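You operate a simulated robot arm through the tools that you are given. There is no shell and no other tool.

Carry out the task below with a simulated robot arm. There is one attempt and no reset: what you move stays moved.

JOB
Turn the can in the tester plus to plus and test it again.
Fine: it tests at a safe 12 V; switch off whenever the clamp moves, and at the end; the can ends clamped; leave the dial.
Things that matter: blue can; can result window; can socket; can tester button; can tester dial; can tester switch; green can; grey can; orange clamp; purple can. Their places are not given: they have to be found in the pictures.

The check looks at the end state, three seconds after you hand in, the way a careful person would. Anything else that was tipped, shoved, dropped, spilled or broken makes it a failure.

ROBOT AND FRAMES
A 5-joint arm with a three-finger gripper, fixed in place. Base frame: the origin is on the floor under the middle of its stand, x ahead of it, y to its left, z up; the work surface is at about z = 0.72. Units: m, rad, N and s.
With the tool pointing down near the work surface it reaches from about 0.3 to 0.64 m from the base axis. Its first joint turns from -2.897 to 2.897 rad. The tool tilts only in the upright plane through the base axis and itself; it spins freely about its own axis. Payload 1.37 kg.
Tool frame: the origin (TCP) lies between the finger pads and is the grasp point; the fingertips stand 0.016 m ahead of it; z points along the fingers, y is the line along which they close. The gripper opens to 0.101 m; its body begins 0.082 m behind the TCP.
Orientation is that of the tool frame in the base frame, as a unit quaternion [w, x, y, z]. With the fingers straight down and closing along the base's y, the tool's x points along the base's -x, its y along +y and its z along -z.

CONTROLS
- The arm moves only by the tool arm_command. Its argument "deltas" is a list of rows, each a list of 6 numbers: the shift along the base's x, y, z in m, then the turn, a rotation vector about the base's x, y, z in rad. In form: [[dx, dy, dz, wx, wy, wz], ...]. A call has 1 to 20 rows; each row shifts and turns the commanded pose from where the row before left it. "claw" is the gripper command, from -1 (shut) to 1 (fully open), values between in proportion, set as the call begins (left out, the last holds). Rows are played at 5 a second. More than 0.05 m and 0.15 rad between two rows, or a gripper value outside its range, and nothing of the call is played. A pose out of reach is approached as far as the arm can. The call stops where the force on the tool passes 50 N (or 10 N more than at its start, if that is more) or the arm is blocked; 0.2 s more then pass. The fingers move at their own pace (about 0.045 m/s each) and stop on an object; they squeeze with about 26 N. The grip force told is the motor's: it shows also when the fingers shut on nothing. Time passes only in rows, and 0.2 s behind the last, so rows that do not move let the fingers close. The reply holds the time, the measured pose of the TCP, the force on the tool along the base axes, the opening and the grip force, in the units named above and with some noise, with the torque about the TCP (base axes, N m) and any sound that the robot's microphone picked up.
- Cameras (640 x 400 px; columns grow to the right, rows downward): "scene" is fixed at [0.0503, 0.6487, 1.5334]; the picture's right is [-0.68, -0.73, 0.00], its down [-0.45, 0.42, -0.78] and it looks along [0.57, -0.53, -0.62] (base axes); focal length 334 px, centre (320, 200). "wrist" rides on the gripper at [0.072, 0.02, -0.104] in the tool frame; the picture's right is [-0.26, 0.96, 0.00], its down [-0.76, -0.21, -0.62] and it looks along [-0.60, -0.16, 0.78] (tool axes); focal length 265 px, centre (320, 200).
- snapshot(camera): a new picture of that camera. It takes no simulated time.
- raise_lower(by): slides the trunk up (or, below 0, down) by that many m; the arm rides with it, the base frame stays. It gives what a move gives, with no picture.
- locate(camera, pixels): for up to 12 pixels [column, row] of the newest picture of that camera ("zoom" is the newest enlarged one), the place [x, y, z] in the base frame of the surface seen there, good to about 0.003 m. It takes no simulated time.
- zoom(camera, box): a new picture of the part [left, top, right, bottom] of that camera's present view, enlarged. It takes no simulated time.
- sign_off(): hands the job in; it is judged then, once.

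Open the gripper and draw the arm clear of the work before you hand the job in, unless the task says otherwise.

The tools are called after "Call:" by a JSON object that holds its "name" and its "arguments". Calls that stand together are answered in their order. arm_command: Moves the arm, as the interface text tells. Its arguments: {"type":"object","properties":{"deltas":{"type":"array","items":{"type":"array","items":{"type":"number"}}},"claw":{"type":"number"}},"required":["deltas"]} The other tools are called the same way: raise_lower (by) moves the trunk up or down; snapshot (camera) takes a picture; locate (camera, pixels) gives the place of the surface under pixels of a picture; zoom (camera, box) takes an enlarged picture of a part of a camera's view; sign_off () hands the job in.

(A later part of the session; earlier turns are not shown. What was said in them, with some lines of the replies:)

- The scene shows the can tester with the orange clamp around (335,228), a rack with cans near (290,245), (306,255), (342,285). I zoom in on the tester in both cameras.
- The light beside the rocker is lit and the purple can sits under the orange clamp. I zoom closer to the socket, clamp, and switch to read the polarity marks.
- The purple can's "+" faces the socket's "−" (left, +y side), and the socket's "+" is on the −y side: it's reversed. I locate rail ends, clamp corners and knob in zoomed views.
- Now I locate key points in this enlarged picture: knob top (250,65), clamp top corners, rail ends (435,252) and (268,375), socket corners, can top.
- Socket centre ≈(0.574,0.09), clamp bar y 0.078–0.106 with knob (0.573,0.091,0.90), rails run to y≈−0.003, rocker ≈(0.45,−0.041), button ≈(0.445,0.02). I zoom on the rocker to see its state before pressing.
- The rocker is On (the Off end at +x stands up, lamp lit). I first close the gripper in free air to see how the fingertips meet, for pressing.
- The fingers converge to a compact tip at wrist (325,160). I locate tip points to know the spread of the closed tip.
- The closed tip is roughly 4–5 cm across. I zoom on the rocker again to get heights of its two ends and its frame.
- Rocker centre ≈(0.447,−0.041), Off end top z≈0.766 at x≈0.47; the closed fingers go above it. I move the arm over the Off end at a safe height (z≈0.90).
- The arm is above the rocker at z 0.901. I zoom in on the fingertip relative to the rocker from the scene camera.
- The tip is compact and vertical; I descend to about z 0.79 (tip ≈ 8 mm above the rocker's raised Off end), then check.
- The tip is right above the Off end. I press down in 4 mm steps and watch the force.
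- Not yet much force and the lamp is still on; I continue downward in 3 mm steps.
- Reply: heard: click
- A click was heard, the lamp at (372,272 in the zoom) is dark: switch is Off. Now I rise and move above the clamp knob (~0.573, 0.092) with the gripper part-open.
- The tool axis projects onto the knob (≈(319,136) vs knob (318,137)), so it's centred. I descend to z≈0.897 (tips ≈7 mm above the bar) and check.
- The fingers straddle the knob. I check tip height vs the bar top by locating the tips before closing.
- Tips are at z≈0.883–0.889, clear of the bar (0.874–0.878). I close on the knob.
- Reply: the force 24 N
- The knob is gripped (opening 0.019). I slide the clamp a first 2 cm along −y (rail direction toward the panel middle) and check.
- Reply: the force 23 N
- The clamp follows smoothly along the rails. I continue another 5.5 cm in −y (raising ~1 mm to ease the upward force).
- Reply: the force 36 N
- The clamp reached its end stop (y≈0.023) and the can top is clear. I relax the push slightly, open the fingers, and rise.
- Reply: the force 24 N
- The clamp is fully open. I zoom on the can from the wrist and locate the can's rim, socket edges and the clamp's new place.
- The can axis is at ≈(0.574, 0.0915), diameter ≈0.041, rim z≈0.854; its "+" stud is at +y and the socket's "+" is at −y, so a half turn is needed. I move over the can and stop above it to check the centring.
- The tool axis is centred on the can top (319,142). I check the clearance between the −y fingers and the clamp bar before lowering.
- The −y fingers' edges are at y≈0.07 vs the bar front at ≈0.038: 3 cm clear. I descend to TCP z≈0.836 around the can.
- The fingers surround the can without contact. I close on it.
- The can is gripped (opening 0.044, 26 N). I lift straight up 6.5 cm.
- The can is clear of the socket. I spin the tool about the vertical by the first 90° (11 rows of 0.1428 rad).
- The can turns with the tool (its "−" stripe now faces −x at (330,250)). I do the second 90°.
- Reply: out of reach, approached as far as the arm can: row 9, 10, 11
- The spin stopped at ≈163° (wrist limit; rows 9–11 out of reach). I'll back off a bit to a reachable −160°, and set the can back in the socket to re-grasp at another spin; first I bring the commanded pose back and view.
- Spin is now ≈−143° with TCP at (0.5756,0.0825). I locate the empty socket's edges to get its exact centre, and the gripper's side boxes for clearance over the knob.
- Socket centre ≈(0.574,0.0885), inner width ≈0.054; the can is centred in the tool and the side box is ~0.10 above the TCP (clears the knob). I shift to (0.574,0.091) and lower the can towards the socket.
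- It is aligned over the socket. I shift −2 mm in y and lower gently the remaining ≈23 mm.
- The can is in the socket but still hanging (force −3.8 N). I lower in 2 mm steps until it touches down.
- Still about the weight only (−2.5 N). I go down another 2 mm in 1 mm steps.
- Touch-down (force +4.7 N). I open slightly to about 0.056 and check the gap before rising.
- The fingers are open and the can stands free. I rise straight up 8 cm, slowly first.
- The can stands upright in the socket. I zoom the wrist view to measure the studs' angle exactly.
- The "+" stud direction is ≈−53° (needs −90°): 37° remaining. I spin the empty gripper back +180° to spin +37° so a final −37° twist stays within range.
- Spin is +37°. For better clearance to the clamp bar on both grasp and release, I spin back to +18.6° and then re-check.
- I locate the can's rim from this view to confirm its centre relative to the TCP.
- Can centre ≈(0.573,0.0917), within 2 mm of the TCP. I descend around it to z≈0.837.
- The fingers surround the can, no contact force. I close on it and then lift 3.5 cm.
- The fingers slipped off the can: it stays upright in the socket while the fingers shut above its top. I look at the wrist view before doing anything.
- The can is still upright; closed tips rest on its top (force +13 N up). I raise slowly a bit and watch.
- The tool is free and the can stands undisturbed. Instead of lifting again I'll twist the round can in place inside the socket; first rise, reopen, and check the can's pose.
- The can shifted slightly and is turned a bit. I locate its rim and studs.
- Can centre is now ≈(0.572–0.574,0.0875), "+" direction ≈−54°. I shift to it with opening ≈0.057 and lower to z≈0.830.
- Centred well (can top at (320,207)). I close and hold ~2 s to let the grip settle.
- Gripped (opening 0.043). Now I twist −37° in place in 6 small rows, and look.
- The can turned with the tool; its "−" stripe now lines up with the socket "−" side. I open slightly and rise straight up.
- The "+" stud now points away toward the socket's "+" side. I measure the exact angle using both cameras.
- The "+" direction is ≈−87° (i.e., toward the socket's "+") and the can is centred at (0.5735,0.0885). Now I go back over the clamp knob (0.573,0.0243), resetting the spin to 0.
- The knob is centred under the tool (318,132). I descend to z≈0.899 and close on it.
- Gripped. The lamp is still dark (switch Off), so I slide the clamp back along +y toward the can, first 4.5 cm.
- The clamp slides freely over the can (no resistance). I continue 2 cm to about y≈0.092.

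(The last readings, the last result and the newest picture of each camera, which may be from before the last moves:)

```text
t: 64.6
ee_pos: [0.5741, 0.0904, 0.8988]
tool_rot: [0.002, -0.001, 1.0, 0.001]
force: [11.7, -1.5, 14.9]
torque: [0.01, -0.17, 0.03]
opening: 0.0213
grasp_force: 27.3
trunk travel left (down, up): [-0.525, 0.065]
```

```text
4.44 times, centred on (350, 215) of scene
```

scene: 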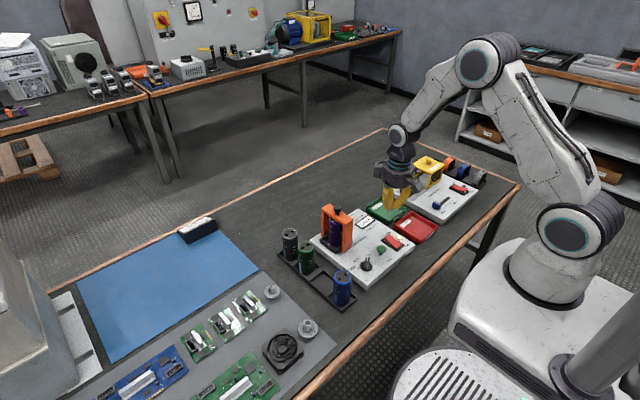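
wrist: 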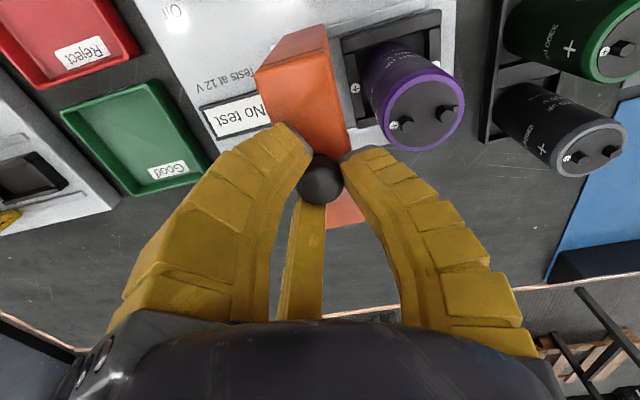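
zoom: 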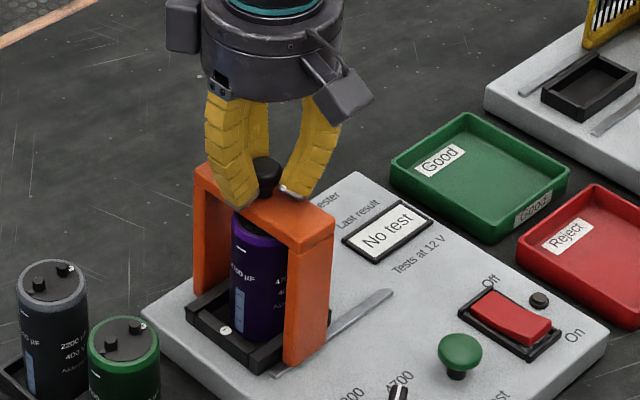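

It's nearly at the original position; force in y is small, so I nudge up to 4 mm more to seat it against its closed stop.

Call:
{"name": "arm_command", "arguments": {"deltas": [[0, 0.002, 0, 0, 0, 0], [0, 0.002, 0, 0, 0, 0], [0, 0, 0, 0, 0, 0]], "claw": -1}}

Call:
{"name": "zoom", "arguments": {"camera": "scene", "box": [308, 198, 388, 258]}}

```text
t: 65.4
ee_pos: [0.5742, 0.0912, 0.899]
tool_rot: [0.0, 0.001, 1.0, 0.001]
force: [15.5, -24.3, 13.6]
torque: [-0.27, -0.2, -0.13]
opening: 0.0209
grasp_force: 28.1
trunk travel left (down, up): [-0.525, 0.065]
```

```text
6.67 times, centred on (348, 228) of scene
```

zoom: 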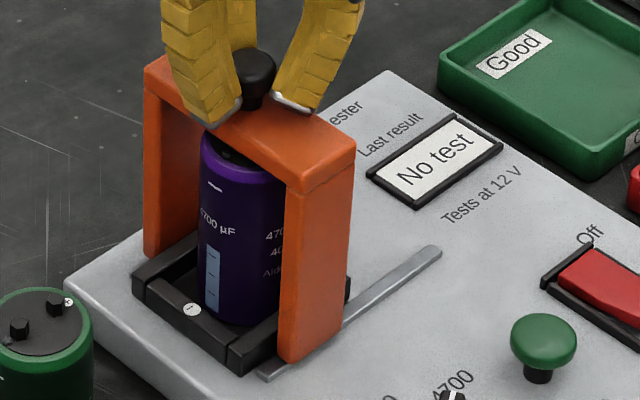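

The stop is reached (−24 N) and the clamp sits exactly where it originally was. I relax, open, and rise.

Call:
{"name": "arm_command", "arguments": {"deltas": [[0, -0.003, 0, 0, 0, 0], [0, 0, 0, 0, 0, 0]], "claw": -1}}

Call:
{"name": "arm_command", "arguments": {"deltas": [[0, 0, 0, 0, 0, 0], [0, 0, 0, 0, 0, 0], [0, 0, 0, 0, 0, 0], [0, 0, 0, 0, 0, 0], [0, 0, 0.02, 0, 0, 0], [0, 0, 0.03, 0, 0, 0], [0, 0, 0.03, 0, 0, 0], [0, 0, 0, 0, 0, 0]], "claw": 0.3}}

Call:
{"name": "zoom", "arguments": {"camera": "scene", "box": [290, 170, 410, 260]}}

Call:
{"name": "snapshot", "arguments": {"camera": "wrist"}}

```text
t: 66.0
ee_pos: [0.5751, 0.0907, 0.8977]
tool_rot: [0.001, -0.002, 1.0, 0.001]
force: [14.7, -13.9, 13.0]
torque: [-0.05, -0.11, 0.04]
opening: 0.021
grasp_force: 28.0
trunk travel left (down, up): [-0.525, 0.065]
```

```text
t: 67.8
ee_pos: [0.5727, 0.0905, 0.9779]
tool_rot: [-0.001, 0.0, 1.0, 0.0]
force: [0.8, 0.5, -0.5]
torque: [0.02, 0.01, -0.01]
opening: 0.0687
grasp_force: 2.8
trunk travel left (down, up): [-0.525, 0.065]
```

```text
4.44 times, centred on (350, 215) of scene
```

zoom: 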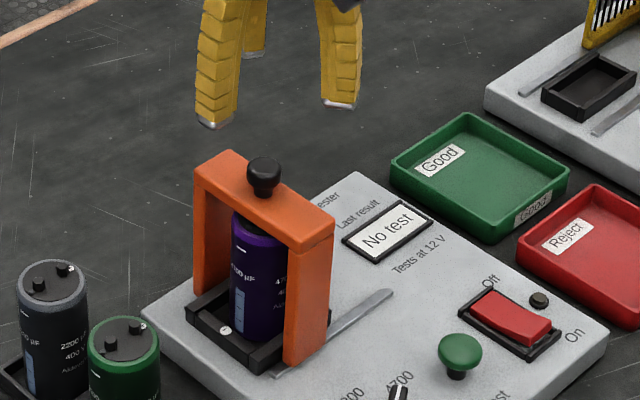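

```text
taken
```

wrist: 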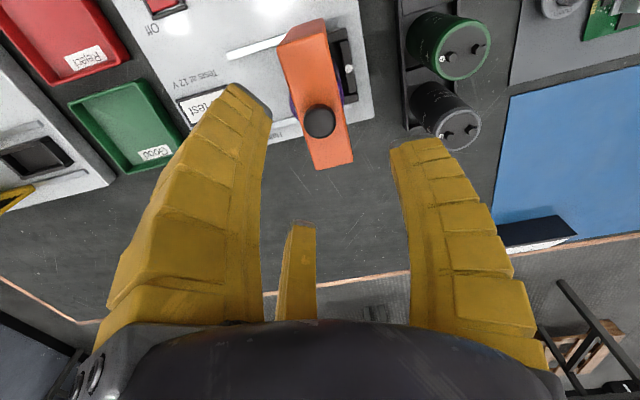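

All clear: clamp closed, can "−" facing the socket "−", window reads "No test". Next: close fingers and move above the rocker's On end (≈0.421, −0.041).

Call:
{"name": "arm_command", "arguments": {"deltas": [[-0.038, -0.033, 0, 0, 0, 0], [-0.038, -0.033, 0, 0, 0, 0], [-0.038, -0.033, 0, 0, 0, 0], [-0.038, -0.0325, 0, 0, 0, 0], [0, 0, -0.04, 0, 0, 0], [0, 0, -0.04, 0, 0, 0], [0, 0, -0.04, 0, 0, 0], [0, 0, -0.04, 0, 0, 0], [0, 0, -0.02, 0, 0, 0], [0, 0, 0, 0, 0, 0]], "claw": -1}}

Call:
{"name": "zoom", "arguments": {"camera": "scene", "box": [350, 190, 430, 270]}}

Call:
{"name": "snapshot", "arguments": {"camera": "wrist"}}

```text
refused: row 1 steps farther than a row can; nothing moved
```

```text
5.00 times, centred on (390, 230) of scene
```

zoom: 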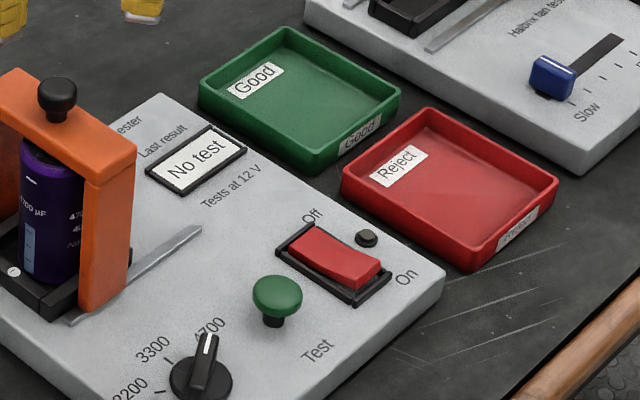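

```text
taken
```

wrist: 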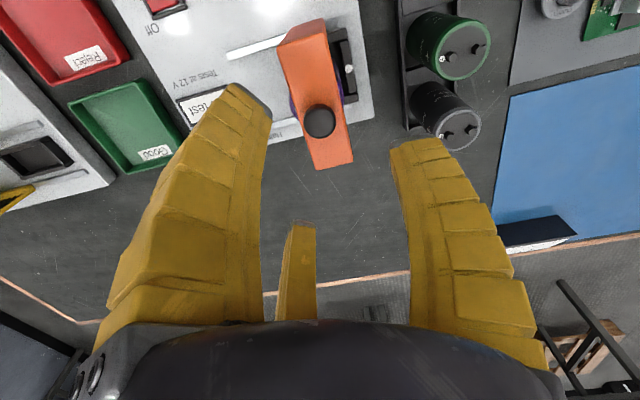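

The step was just over 5 cm; nothing moved. I repeat with smaller steps.

Call:
{"name": "arm_command", "arguments": {"deltas": [[-0.0304, -0.0263, 0, 0, 0, 0], [-0.0304, -0.0263, 0, 0, 0, 0], [-0.0304, -0.0263, 0, 0, 0, 0], [-0.0304, -0.0263, 0, 0, 0, 0], [-0.0304, -0.0263, 0, 0, 0, 0], [0, 0, -0.04, 0, 0, 0], [0, 0, -0.04, 0, 0, 0], [0, 0, -0.04, 0, 0, 0], [0, 0, -0.04, 0, 0, 0], [0, 0, -0.02, 0, 0, 0], [0, 0, 0, 0, 0, 0]], "claw": -1}}

Call:
{"name": "zoom", "arguments": {"camera": "scene", "box": [350, 190, 430, 270]}}

Call:
{"name": "snapshot", "arguments": {"camera": "wrist"}}

```text
t: 70.2
ee_pos: [0.4201, -0.0414, 0.7971]
tool_rot: [0.0, -0.001, 1.0, 0.0]
force: [-0.2, 0.1, -1.0]
torque: [0.0, -0.02, 0.0]
opening: 0.0
grasp_force: 26.3
trunk travel left (down, up): [-0.525, 0.065]
```

```text
5.00 times, centred on (390, 230) of scene
```

zoom: 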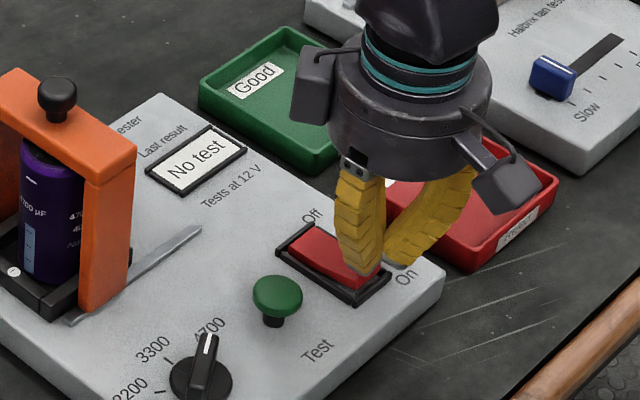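

```text
taken
```

wrist: 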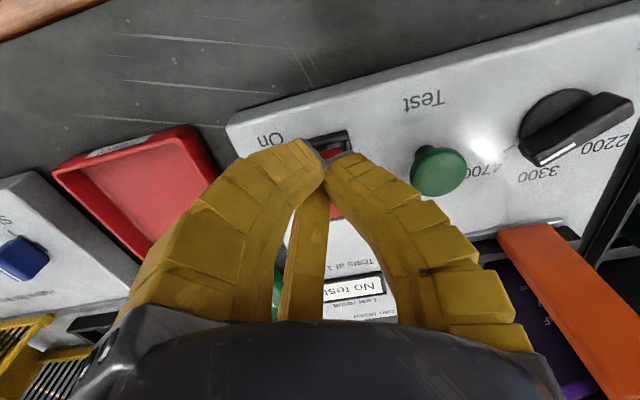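

The tip is above the raised On end and clear of the Test button. I press down gradually to z≈0.7725.

Call:
{"name": "arm_command", "arguments": {"deltas": [[0, 0, -0.006, 0, 0, 0], [0, 0, -0.006, 0, 0, 0], [0, 0, -0.004, 0, 0, 0], [0, 0, -0.003, 0, 0, 0], [0, 0, -0.003, 0, 0, 0], [0, 0, -0.002, 0, 0, 0], [0, 0, 0, 0, 0, 0]], "claw": -1}}

Call:
{"name": "zoom", "arguments": {"camera": "scene", "box": [350, 190, 430, 270]}}

```text
t: 71.8
ee_pos: [0.4218, -0.0401, 0.7724]
tool_rot: [0.0, -0.001, 1.0, -0.001]
force: [-0.6, 1.1, 0.6]
torque: [0.03, 0.01, 0.02]
opening: 0.0
grasp_force: 25.1
trunk travel left (down, up): [-0.525, 0.065]
heard: click
```

```text
5.00 times, centred on (390, 230) of scene
```

zoom: 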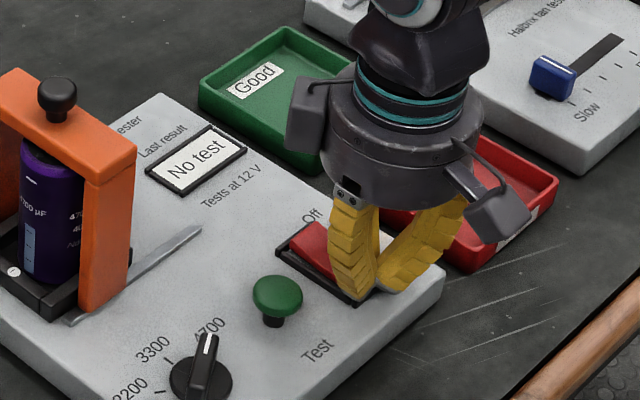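

A click was heard. I rise and move over the Test button (≈0.444, 0.021), and check the lamp on the way.

Call:
{"name": "arm_command", "arguments": {"deltas": [[0, 0, 0.03, 0, 0, 0], [0, 0, 0.03, 0, 0, 0], [0.0115, 0.031, 0, 0, 0, 0], [0.0115, 0.031, 0, 0, 0, 0], [0, 0, 0, 0, 0, 0]], "claw": -1}}

Call:
{"name": "zoom", "arguments": {"camera": "scene", "box": [340, 180, 430, 270]}}

Call:
{"name": "snapshot", "arguments": {"camera": "wrist"}}

```text
t: 73.0
ee_pos: [0.4441, 0.0212, 0.8323]
tool_rot: [0.001, -0.001, 1.0, 0.0]
force: [-0.7, 0.5, 0.3]
torque: [0.03, 0.0, 0.0]
opening: 0.0
grasp_force: 26.4
trunk travel left (down, up): [-0.525, 0.065]
```

```text
4.44 times, centred on (385, 225) of scene
```

zoom: 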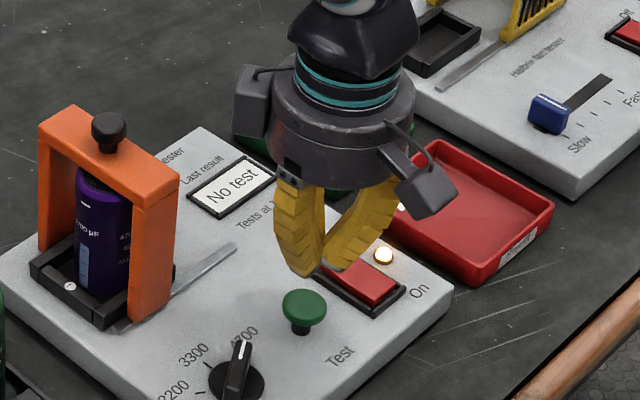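

```text
taken
```

wrist: 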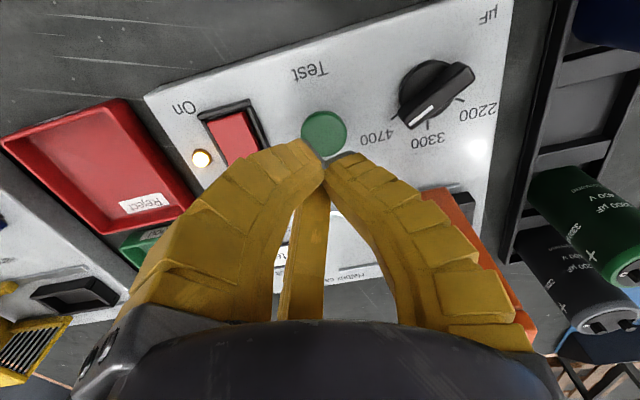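

The lamp is lit (On). The button is ~3 mm further in +y and 2 mm in −x of my axis; I correct and press down slowly.

Call:
{"name": "arm_command", "arguments": {"deltas": [[-0.002, 0.003, 0, 0, 0, 0], [0, 0, -0.015, 0, 0, 0], [0, 0, -0.015, 0, 0, 0], [0, 0, -0.004, 0, 0, 0], [0, 0, -0.003, 0, 0, 0], [0, 0, -0.003, 0, 0, 0], [0, 0, -0.002, 0, 0, 0], [0, 0, 0, 0, 0, 0]], "claw": -1}}

Call:
{"name": "zoom", "arguments": {"camera": "scene", "box": [340, 180, 430, 270]}}

```text
t: 74.8
ee_pos: [0.4439, 0.0245, 0.7914]
tool_rot: [0.0, -0.001, 1.0, 0.001]
force: [-0.2, 0.5, -0.5]
torque: [-0.02, -0.04, -0.01]
opening: 0.0
grasp_force: 26.1
trunk travel left (down, up): [-0.525, 0.065]
```

```text
4.44 times, centred on (385, 225) of scene
```

zoom: 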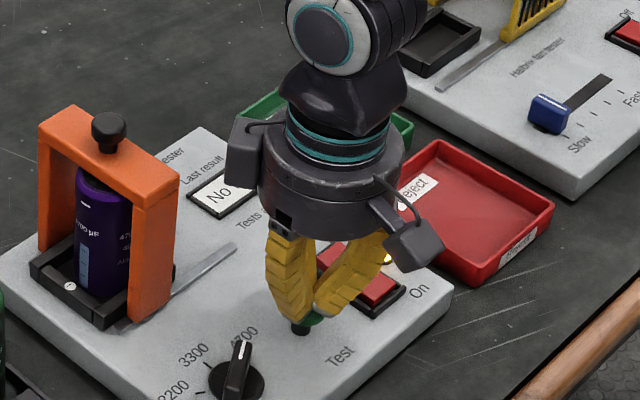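

Just about at contact (tip ≈0.775), no click yet. I press further in 2 mm steps.

Call:
{"name": "arm_command", "arguments": {"deltas": [[0, 0, -0.002, 0, 0, 0], [0, 0, -0.002, 0, 0, 0], [0, 0, -0.001, 0, 0, 0], [0, 0, 0, 0, 0, 0]], "claw": -1}}

Call:
{"name": "zoom", "arguments": {"camera": "scene", "box": [340, 180, 430, 270]}}

```text
t: 75.8
ee_pos: [0.4417, 0.0234, 0.7872]
tool_rot: [0.0, -0.001, 1.0, 0.0]
force: [-0.1, -0.6, 0.2]
torque: [-0.01, 0.04, 0.0]
opening: 0.0059
grasp_force: 27.6
trunk travel left (down, up): [-0.525, 0.065]
```

```text
4.44 times, centred on (385, 225) of scene
```

zoom: 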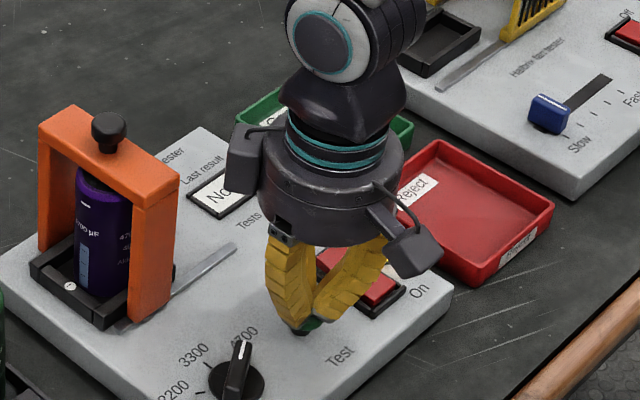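

The fingers were spread slightly (opening 0.006) – the cap is wedging between tips. I look from the wrist camera.

Call:
{"name": "zoom", "arguments": {"camera": "wrist", "box": [250, 80, 400, 220]}}

Call:
{"name": "zoom", "arguments": {"camera": "scene", "box": [360, 220, 410, 270]}}

```text
2.86 times, centred on (325, 150) of wrist
```

zoom: 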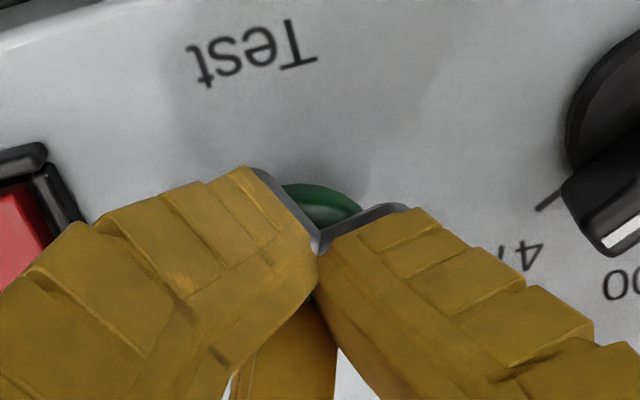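

```text
8.00 times, centred on (385, 245) of scene
```

zoom: 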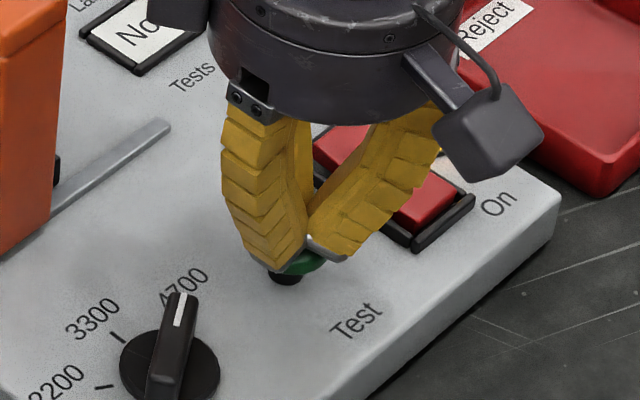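

The tips are around/on the green cap. I press 3 mm more and listen for the click.

Call:
{"name": "arm_command", "arguments": {"deltas": [[0, 0, -0.0015, 0, 0, 0], [0, 0, -0.0015, 0, 0, 0], [0, 0, 0, 0, 0, 0]], "claw": -1}}

Call:
{"name": "zoom", "arguments": {"camera": "scene", "box": [340, 200, 420, 270]}}

```text
t: 76.6
ee_pos: [0.4428, 0.0236, 0.785]
tool_rot: [0.0, 0.0, 1.0, 0.0]
force: [-0.9, 0.3, 0.8]
torque: [-0.02, 0.01, -0.01]
opening: 0.0059
grasp_force: 28.1
trunk travel left (down, up): [-0.525, 0.065]
```

```text
5.71 times, centred on (380, 235) of scene
```

zoom: 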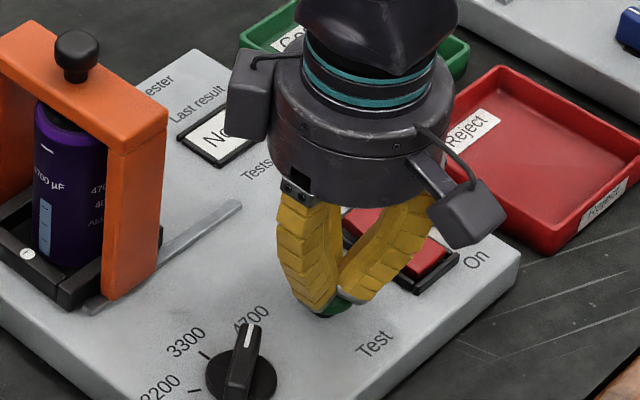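

The button is going down with it (the stem is now hidden), still no click. I press a few more mm.

Call:
{"name": "arm_command", "arguments": {"deltas": [[0, 0, -0.0015, 0, 0, 0], [0, 0, -0.0015, 0, 0, 0], [0, 0, -0.001, 0, 0, 0], [0, 0, 0, 0, 0, 0]], "claw": -1}}

Call:
{"name": "zoom", "arguments": {"camera": "scene", "box": [340, 200, 420, 270]}}

```text
t: 77.6
ee_pos: [0.4433, 0.0237, 0.7798]
tool_rot: [0.0, -0.002, 1.0, -0.001]
force: [-0.2, -0.8, 3.1]
torque: [0.02, 0.03, 0.03]
opening: 0.0058
grasp_force: 28.7
trunk travel left (down, up): [-0.525, 0.065]
heard: click
```

```text
5.71 times, centred on (380, 235) of scene
```

zoom: 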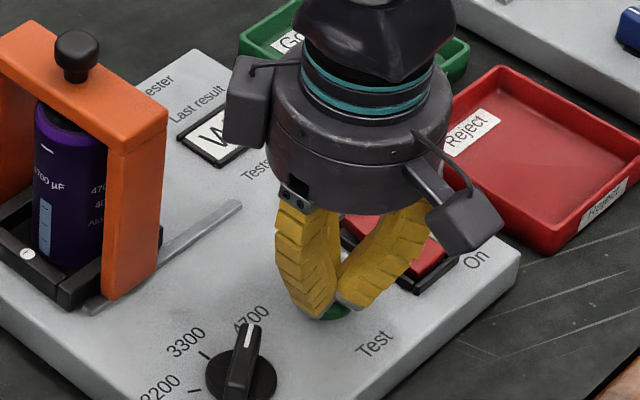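

A click, and the window changed to something starting with "W" (likely "Wait"). I rise carefully, then read the window.

Call:
{"name": "arm_command", "arguments": {"deltas": [[0, 0, 0.004, 0, 0, 0], [0, 0, 0.006, 0, 0, 0], [0, 0, 0.01, 0, 0, 0], [0, 0, 0.02, 0, 0, 0], [0, 0, 0.03, 0, 0, 0], [0, 0, 0, 0, 0, 0]], "claw": -1}}

Call:
{"name": "zoom", "arguments": {"camera": "scene", "box": [330, 180, 430, 270]}}

Call:
{"name": "snapshot", "arguments": {"camera": "wrist"}}

```text
t: 79.0
ee_pos: [0.4418, 0.0241, 0.849]
tool_rot: [0.0, -0.001, 1.0, 0.001]
force: [0.2, -0.4, -0.2]
torque: [0.02, 0.0, 0.03]
opening: 0.0
grasp_force: 27.7
trunk travel left (down, up): [-0.525, 0.065]
```

```text
4.44 times, centred on (380, 225) of scene
```

zoom: 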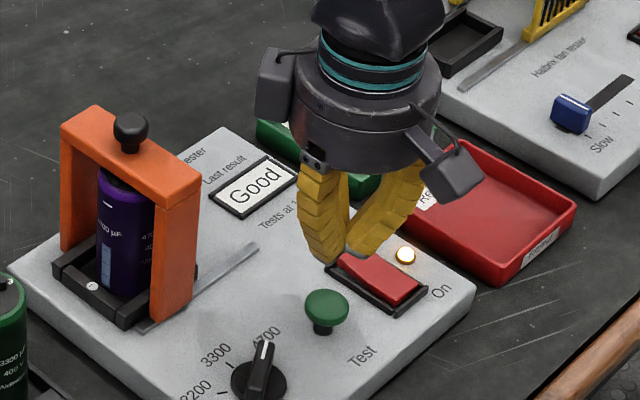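

```text
taken
```

wrist: 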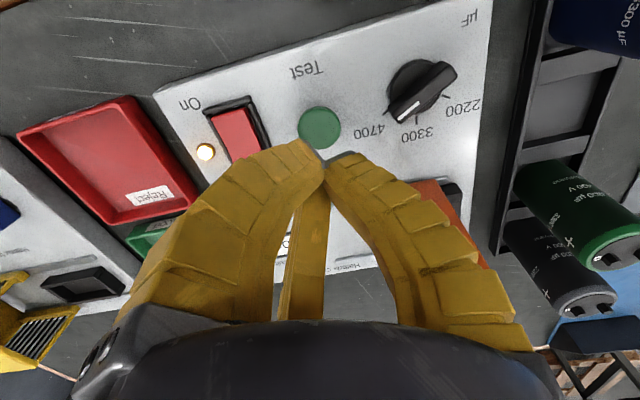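

The window now reads "Good". Now switch off: I move above the rocker's Off end (0.473, −0.041).

Call:
{"name": "arm_command", "arguments": {"deltas": [[0.0155, -0.0325, 0, 0, 0, 0], [0.0155, -0.0325, 0, 0, 0, 0], [0, 0, -0.02, 0, 0, 0], [0, 0, -0.02, 0, 0, 0], [0, 0, -0.015, 0, 0, 0], [0, 0, 0, 0, 0, 0]], "claw": -1}}

Call:
{"name": "zoom", "arguments": {"camera": "scene", "box": [350, 190, 430, 260]}}

```text
t: 80.4
ee_pos: [0.4719, -0.0412, 0.7949]
tool_rot: [0.0, -0.001, 1.0, 0.0]
force: [0.7, 0.1, -0.2]
torque: [-0.01, 0.02, -0.01]
opening: 0.0
grasp_force: 28.1
trunk travel left (down, up): [-0.525, 0.065]
```

```text
5.71 times, centred on (390, 225) of scene
```

zoom: 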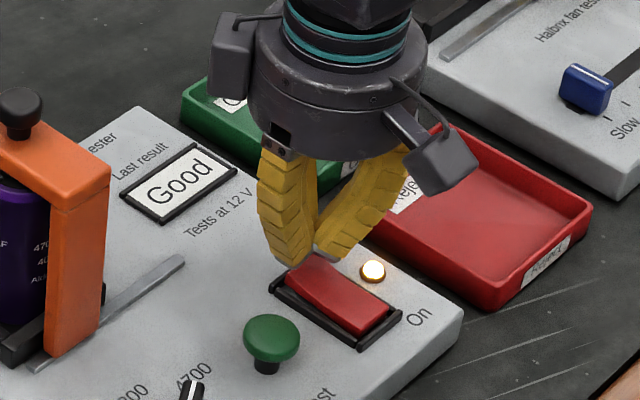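

Same position as the first switch-off press. I press down to z≈0.7725.

Call:
{"name": "arm_command", "arguments": {"deltas": [[0, 0, -0.006, 0, 0, 0], [0, 0, -0.006, 0, 0, 0], [0, 0, -0.004, 0, 0, 0], [0, 0, -0.003, 0, 0, 0], [0, 0, -0.003, 0, 0, 0], [0, 0, 0, 0, 0, 0]], "claw": -1}}

Call:
{"name": "zoom", "arguments": {"camera": "scene", "box": [350, 190, 430, 260]}}

```text
t: 81.8
ee_pos: [0.4731, -0.0404, 0.7739]
tool_rot: [0.001, -0.001, 1.0, 0.0]
force: [2.0, -0.6, 7.0]
torque: [-0.03, 0.09, 0.0]
opening: 0.0001
grasp_force: 28.0
trunk travel left (down, up): [-0.525, 0.065]
heard: click
```

```text
5.71 times, centred on (390, 225) of scene
```

zoom: 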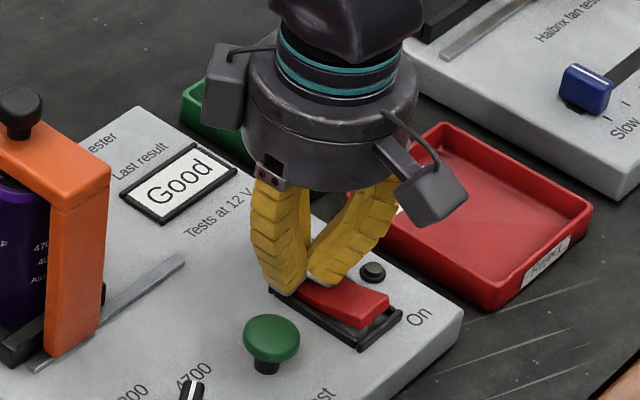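

Click: the lamp is dark and the window still shows "Good". I lift straight up, then draw the arm back to its start pose and open the gripper.

Call:
{"name": "arm_command", "arguments": {"deltas": [[0, 0, 0.03, 0, 0, 0], [0, 0, 0.045, 0, 0, 0], [0, 0, 0.045, 0, 0, 0], [-0.016, -0.0025, 0.041, 0, 0, 0], [-0.016, -0.0025, 0.041, 0, 0, 0], [-0.016, -0.0025, 0.041, 0, 0, 0], [-0.016, -0.0025, 0.041, 0, 0, 0], [-0.016, -0.0025, 0.041, 0, 0, 0], [-0.016, -0.0025, 0.041, 0, 0, 0], [0, 0, 0, 0, 0, 0]], "claw": -1}}

Call:
{"name": "arm_command", "arguments": {"deltas": [[0, 0, 0, 0, 0, 0], [0, 0, 0, 0, 0, 0], [0, 0, 0, 0, 0, 0], [0, 0, 0, 0, 0, 0], [0, 0, 0, 0, 0, 0], [0, 0, 0, 0, 0, 0], [0, 0, 0, 0, 0, 0]], "claw": 1}}

Call:
{"name": "snapshot", "arguments": {"camera": "scene"}}

Call:
{"name": "zoom", "arguments": {"camera": "scene", "box": [270, 190, 430, 310]}}

Call:
{"name": "snapshot", "arguments": {"camera": "wrist"}}

```text
t: 84.0
ee_pos: [0.3769, -0.0559, 1.1398]
tool_rot: [-0.001, -0.002, 1.0, 0.0]
force: [0.2, -0.2, -0.8]
torque: [0.0, 0.01, 0.03]
opening: 0.0
grasp_force: 28.3
trunk travel left (down, up): [-0.525, 0.065]
```

```text
t: 85.6
ee_pos: [0.3771, -0.0576, 1.1399]
tool_rot: [0.0, -0.001, 1.0, 0.0]
force: [-0.2, -0.5, 0.1]
torque: [0.02, 0.0, 0.0]
opening: 0.1005
grasp_force: 0.1
trunk travel left (down, up): [-0.525, 0.065]
```

```text
taken
```

scene: 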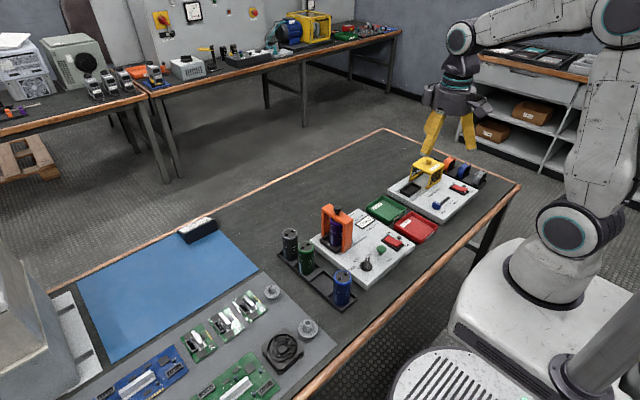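

```text
3.33 times, centred on (350, 250) of scene
```

zoom: 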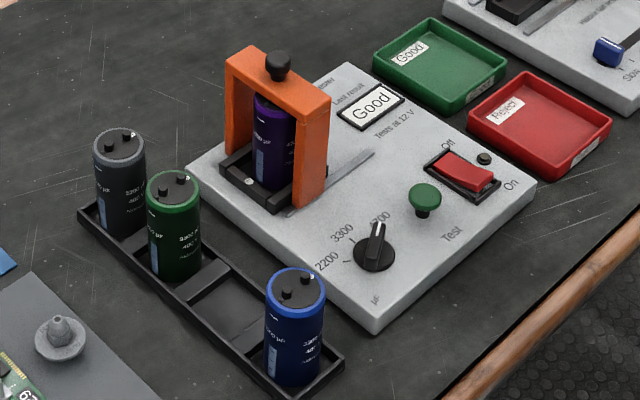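

```text
taken
```

wrist: 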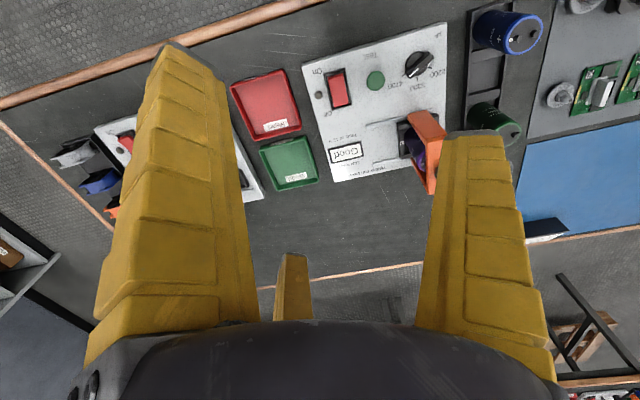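

Final state: the purple can is clamped with its plus toward the socket's plus. The window reads "Good", the lamp is dark and the rocker is Off. The dial still points to 4700, the other cans are untouched, and the arm is clear with the gripper open. I hand in the job.

Call:
{"name": "sign_off", "arguments": {}}

```text
The job is handed in.
```

The purple can is turned plus to plus, clamped again, and retested. The tester's window changed from "Check" to "Good". The job is handed in; I haven't seen the check's verdict.

- **Polarity:** the can's "+" is within a few degrees of pointing straight at the socket's "+".
- **Switch:** it was off both times the clamp moved. I turned it on only for the test, then off again at the end; the lamp is dark.
- **Clamp and dial:** the clamp is back against its closed stop. The dial was not touched and still points to 4700.
- **Slip during the turn:** the wrist reached its limit partway round, so I set the can back in the socket to take a new grip. On the next lift the gripper slipped off. The can stayed upright in its socket, and I did the last 37° by twisting it in place.

The other cans and the trays are where they were. The arm is drawn clear with the gripper open.
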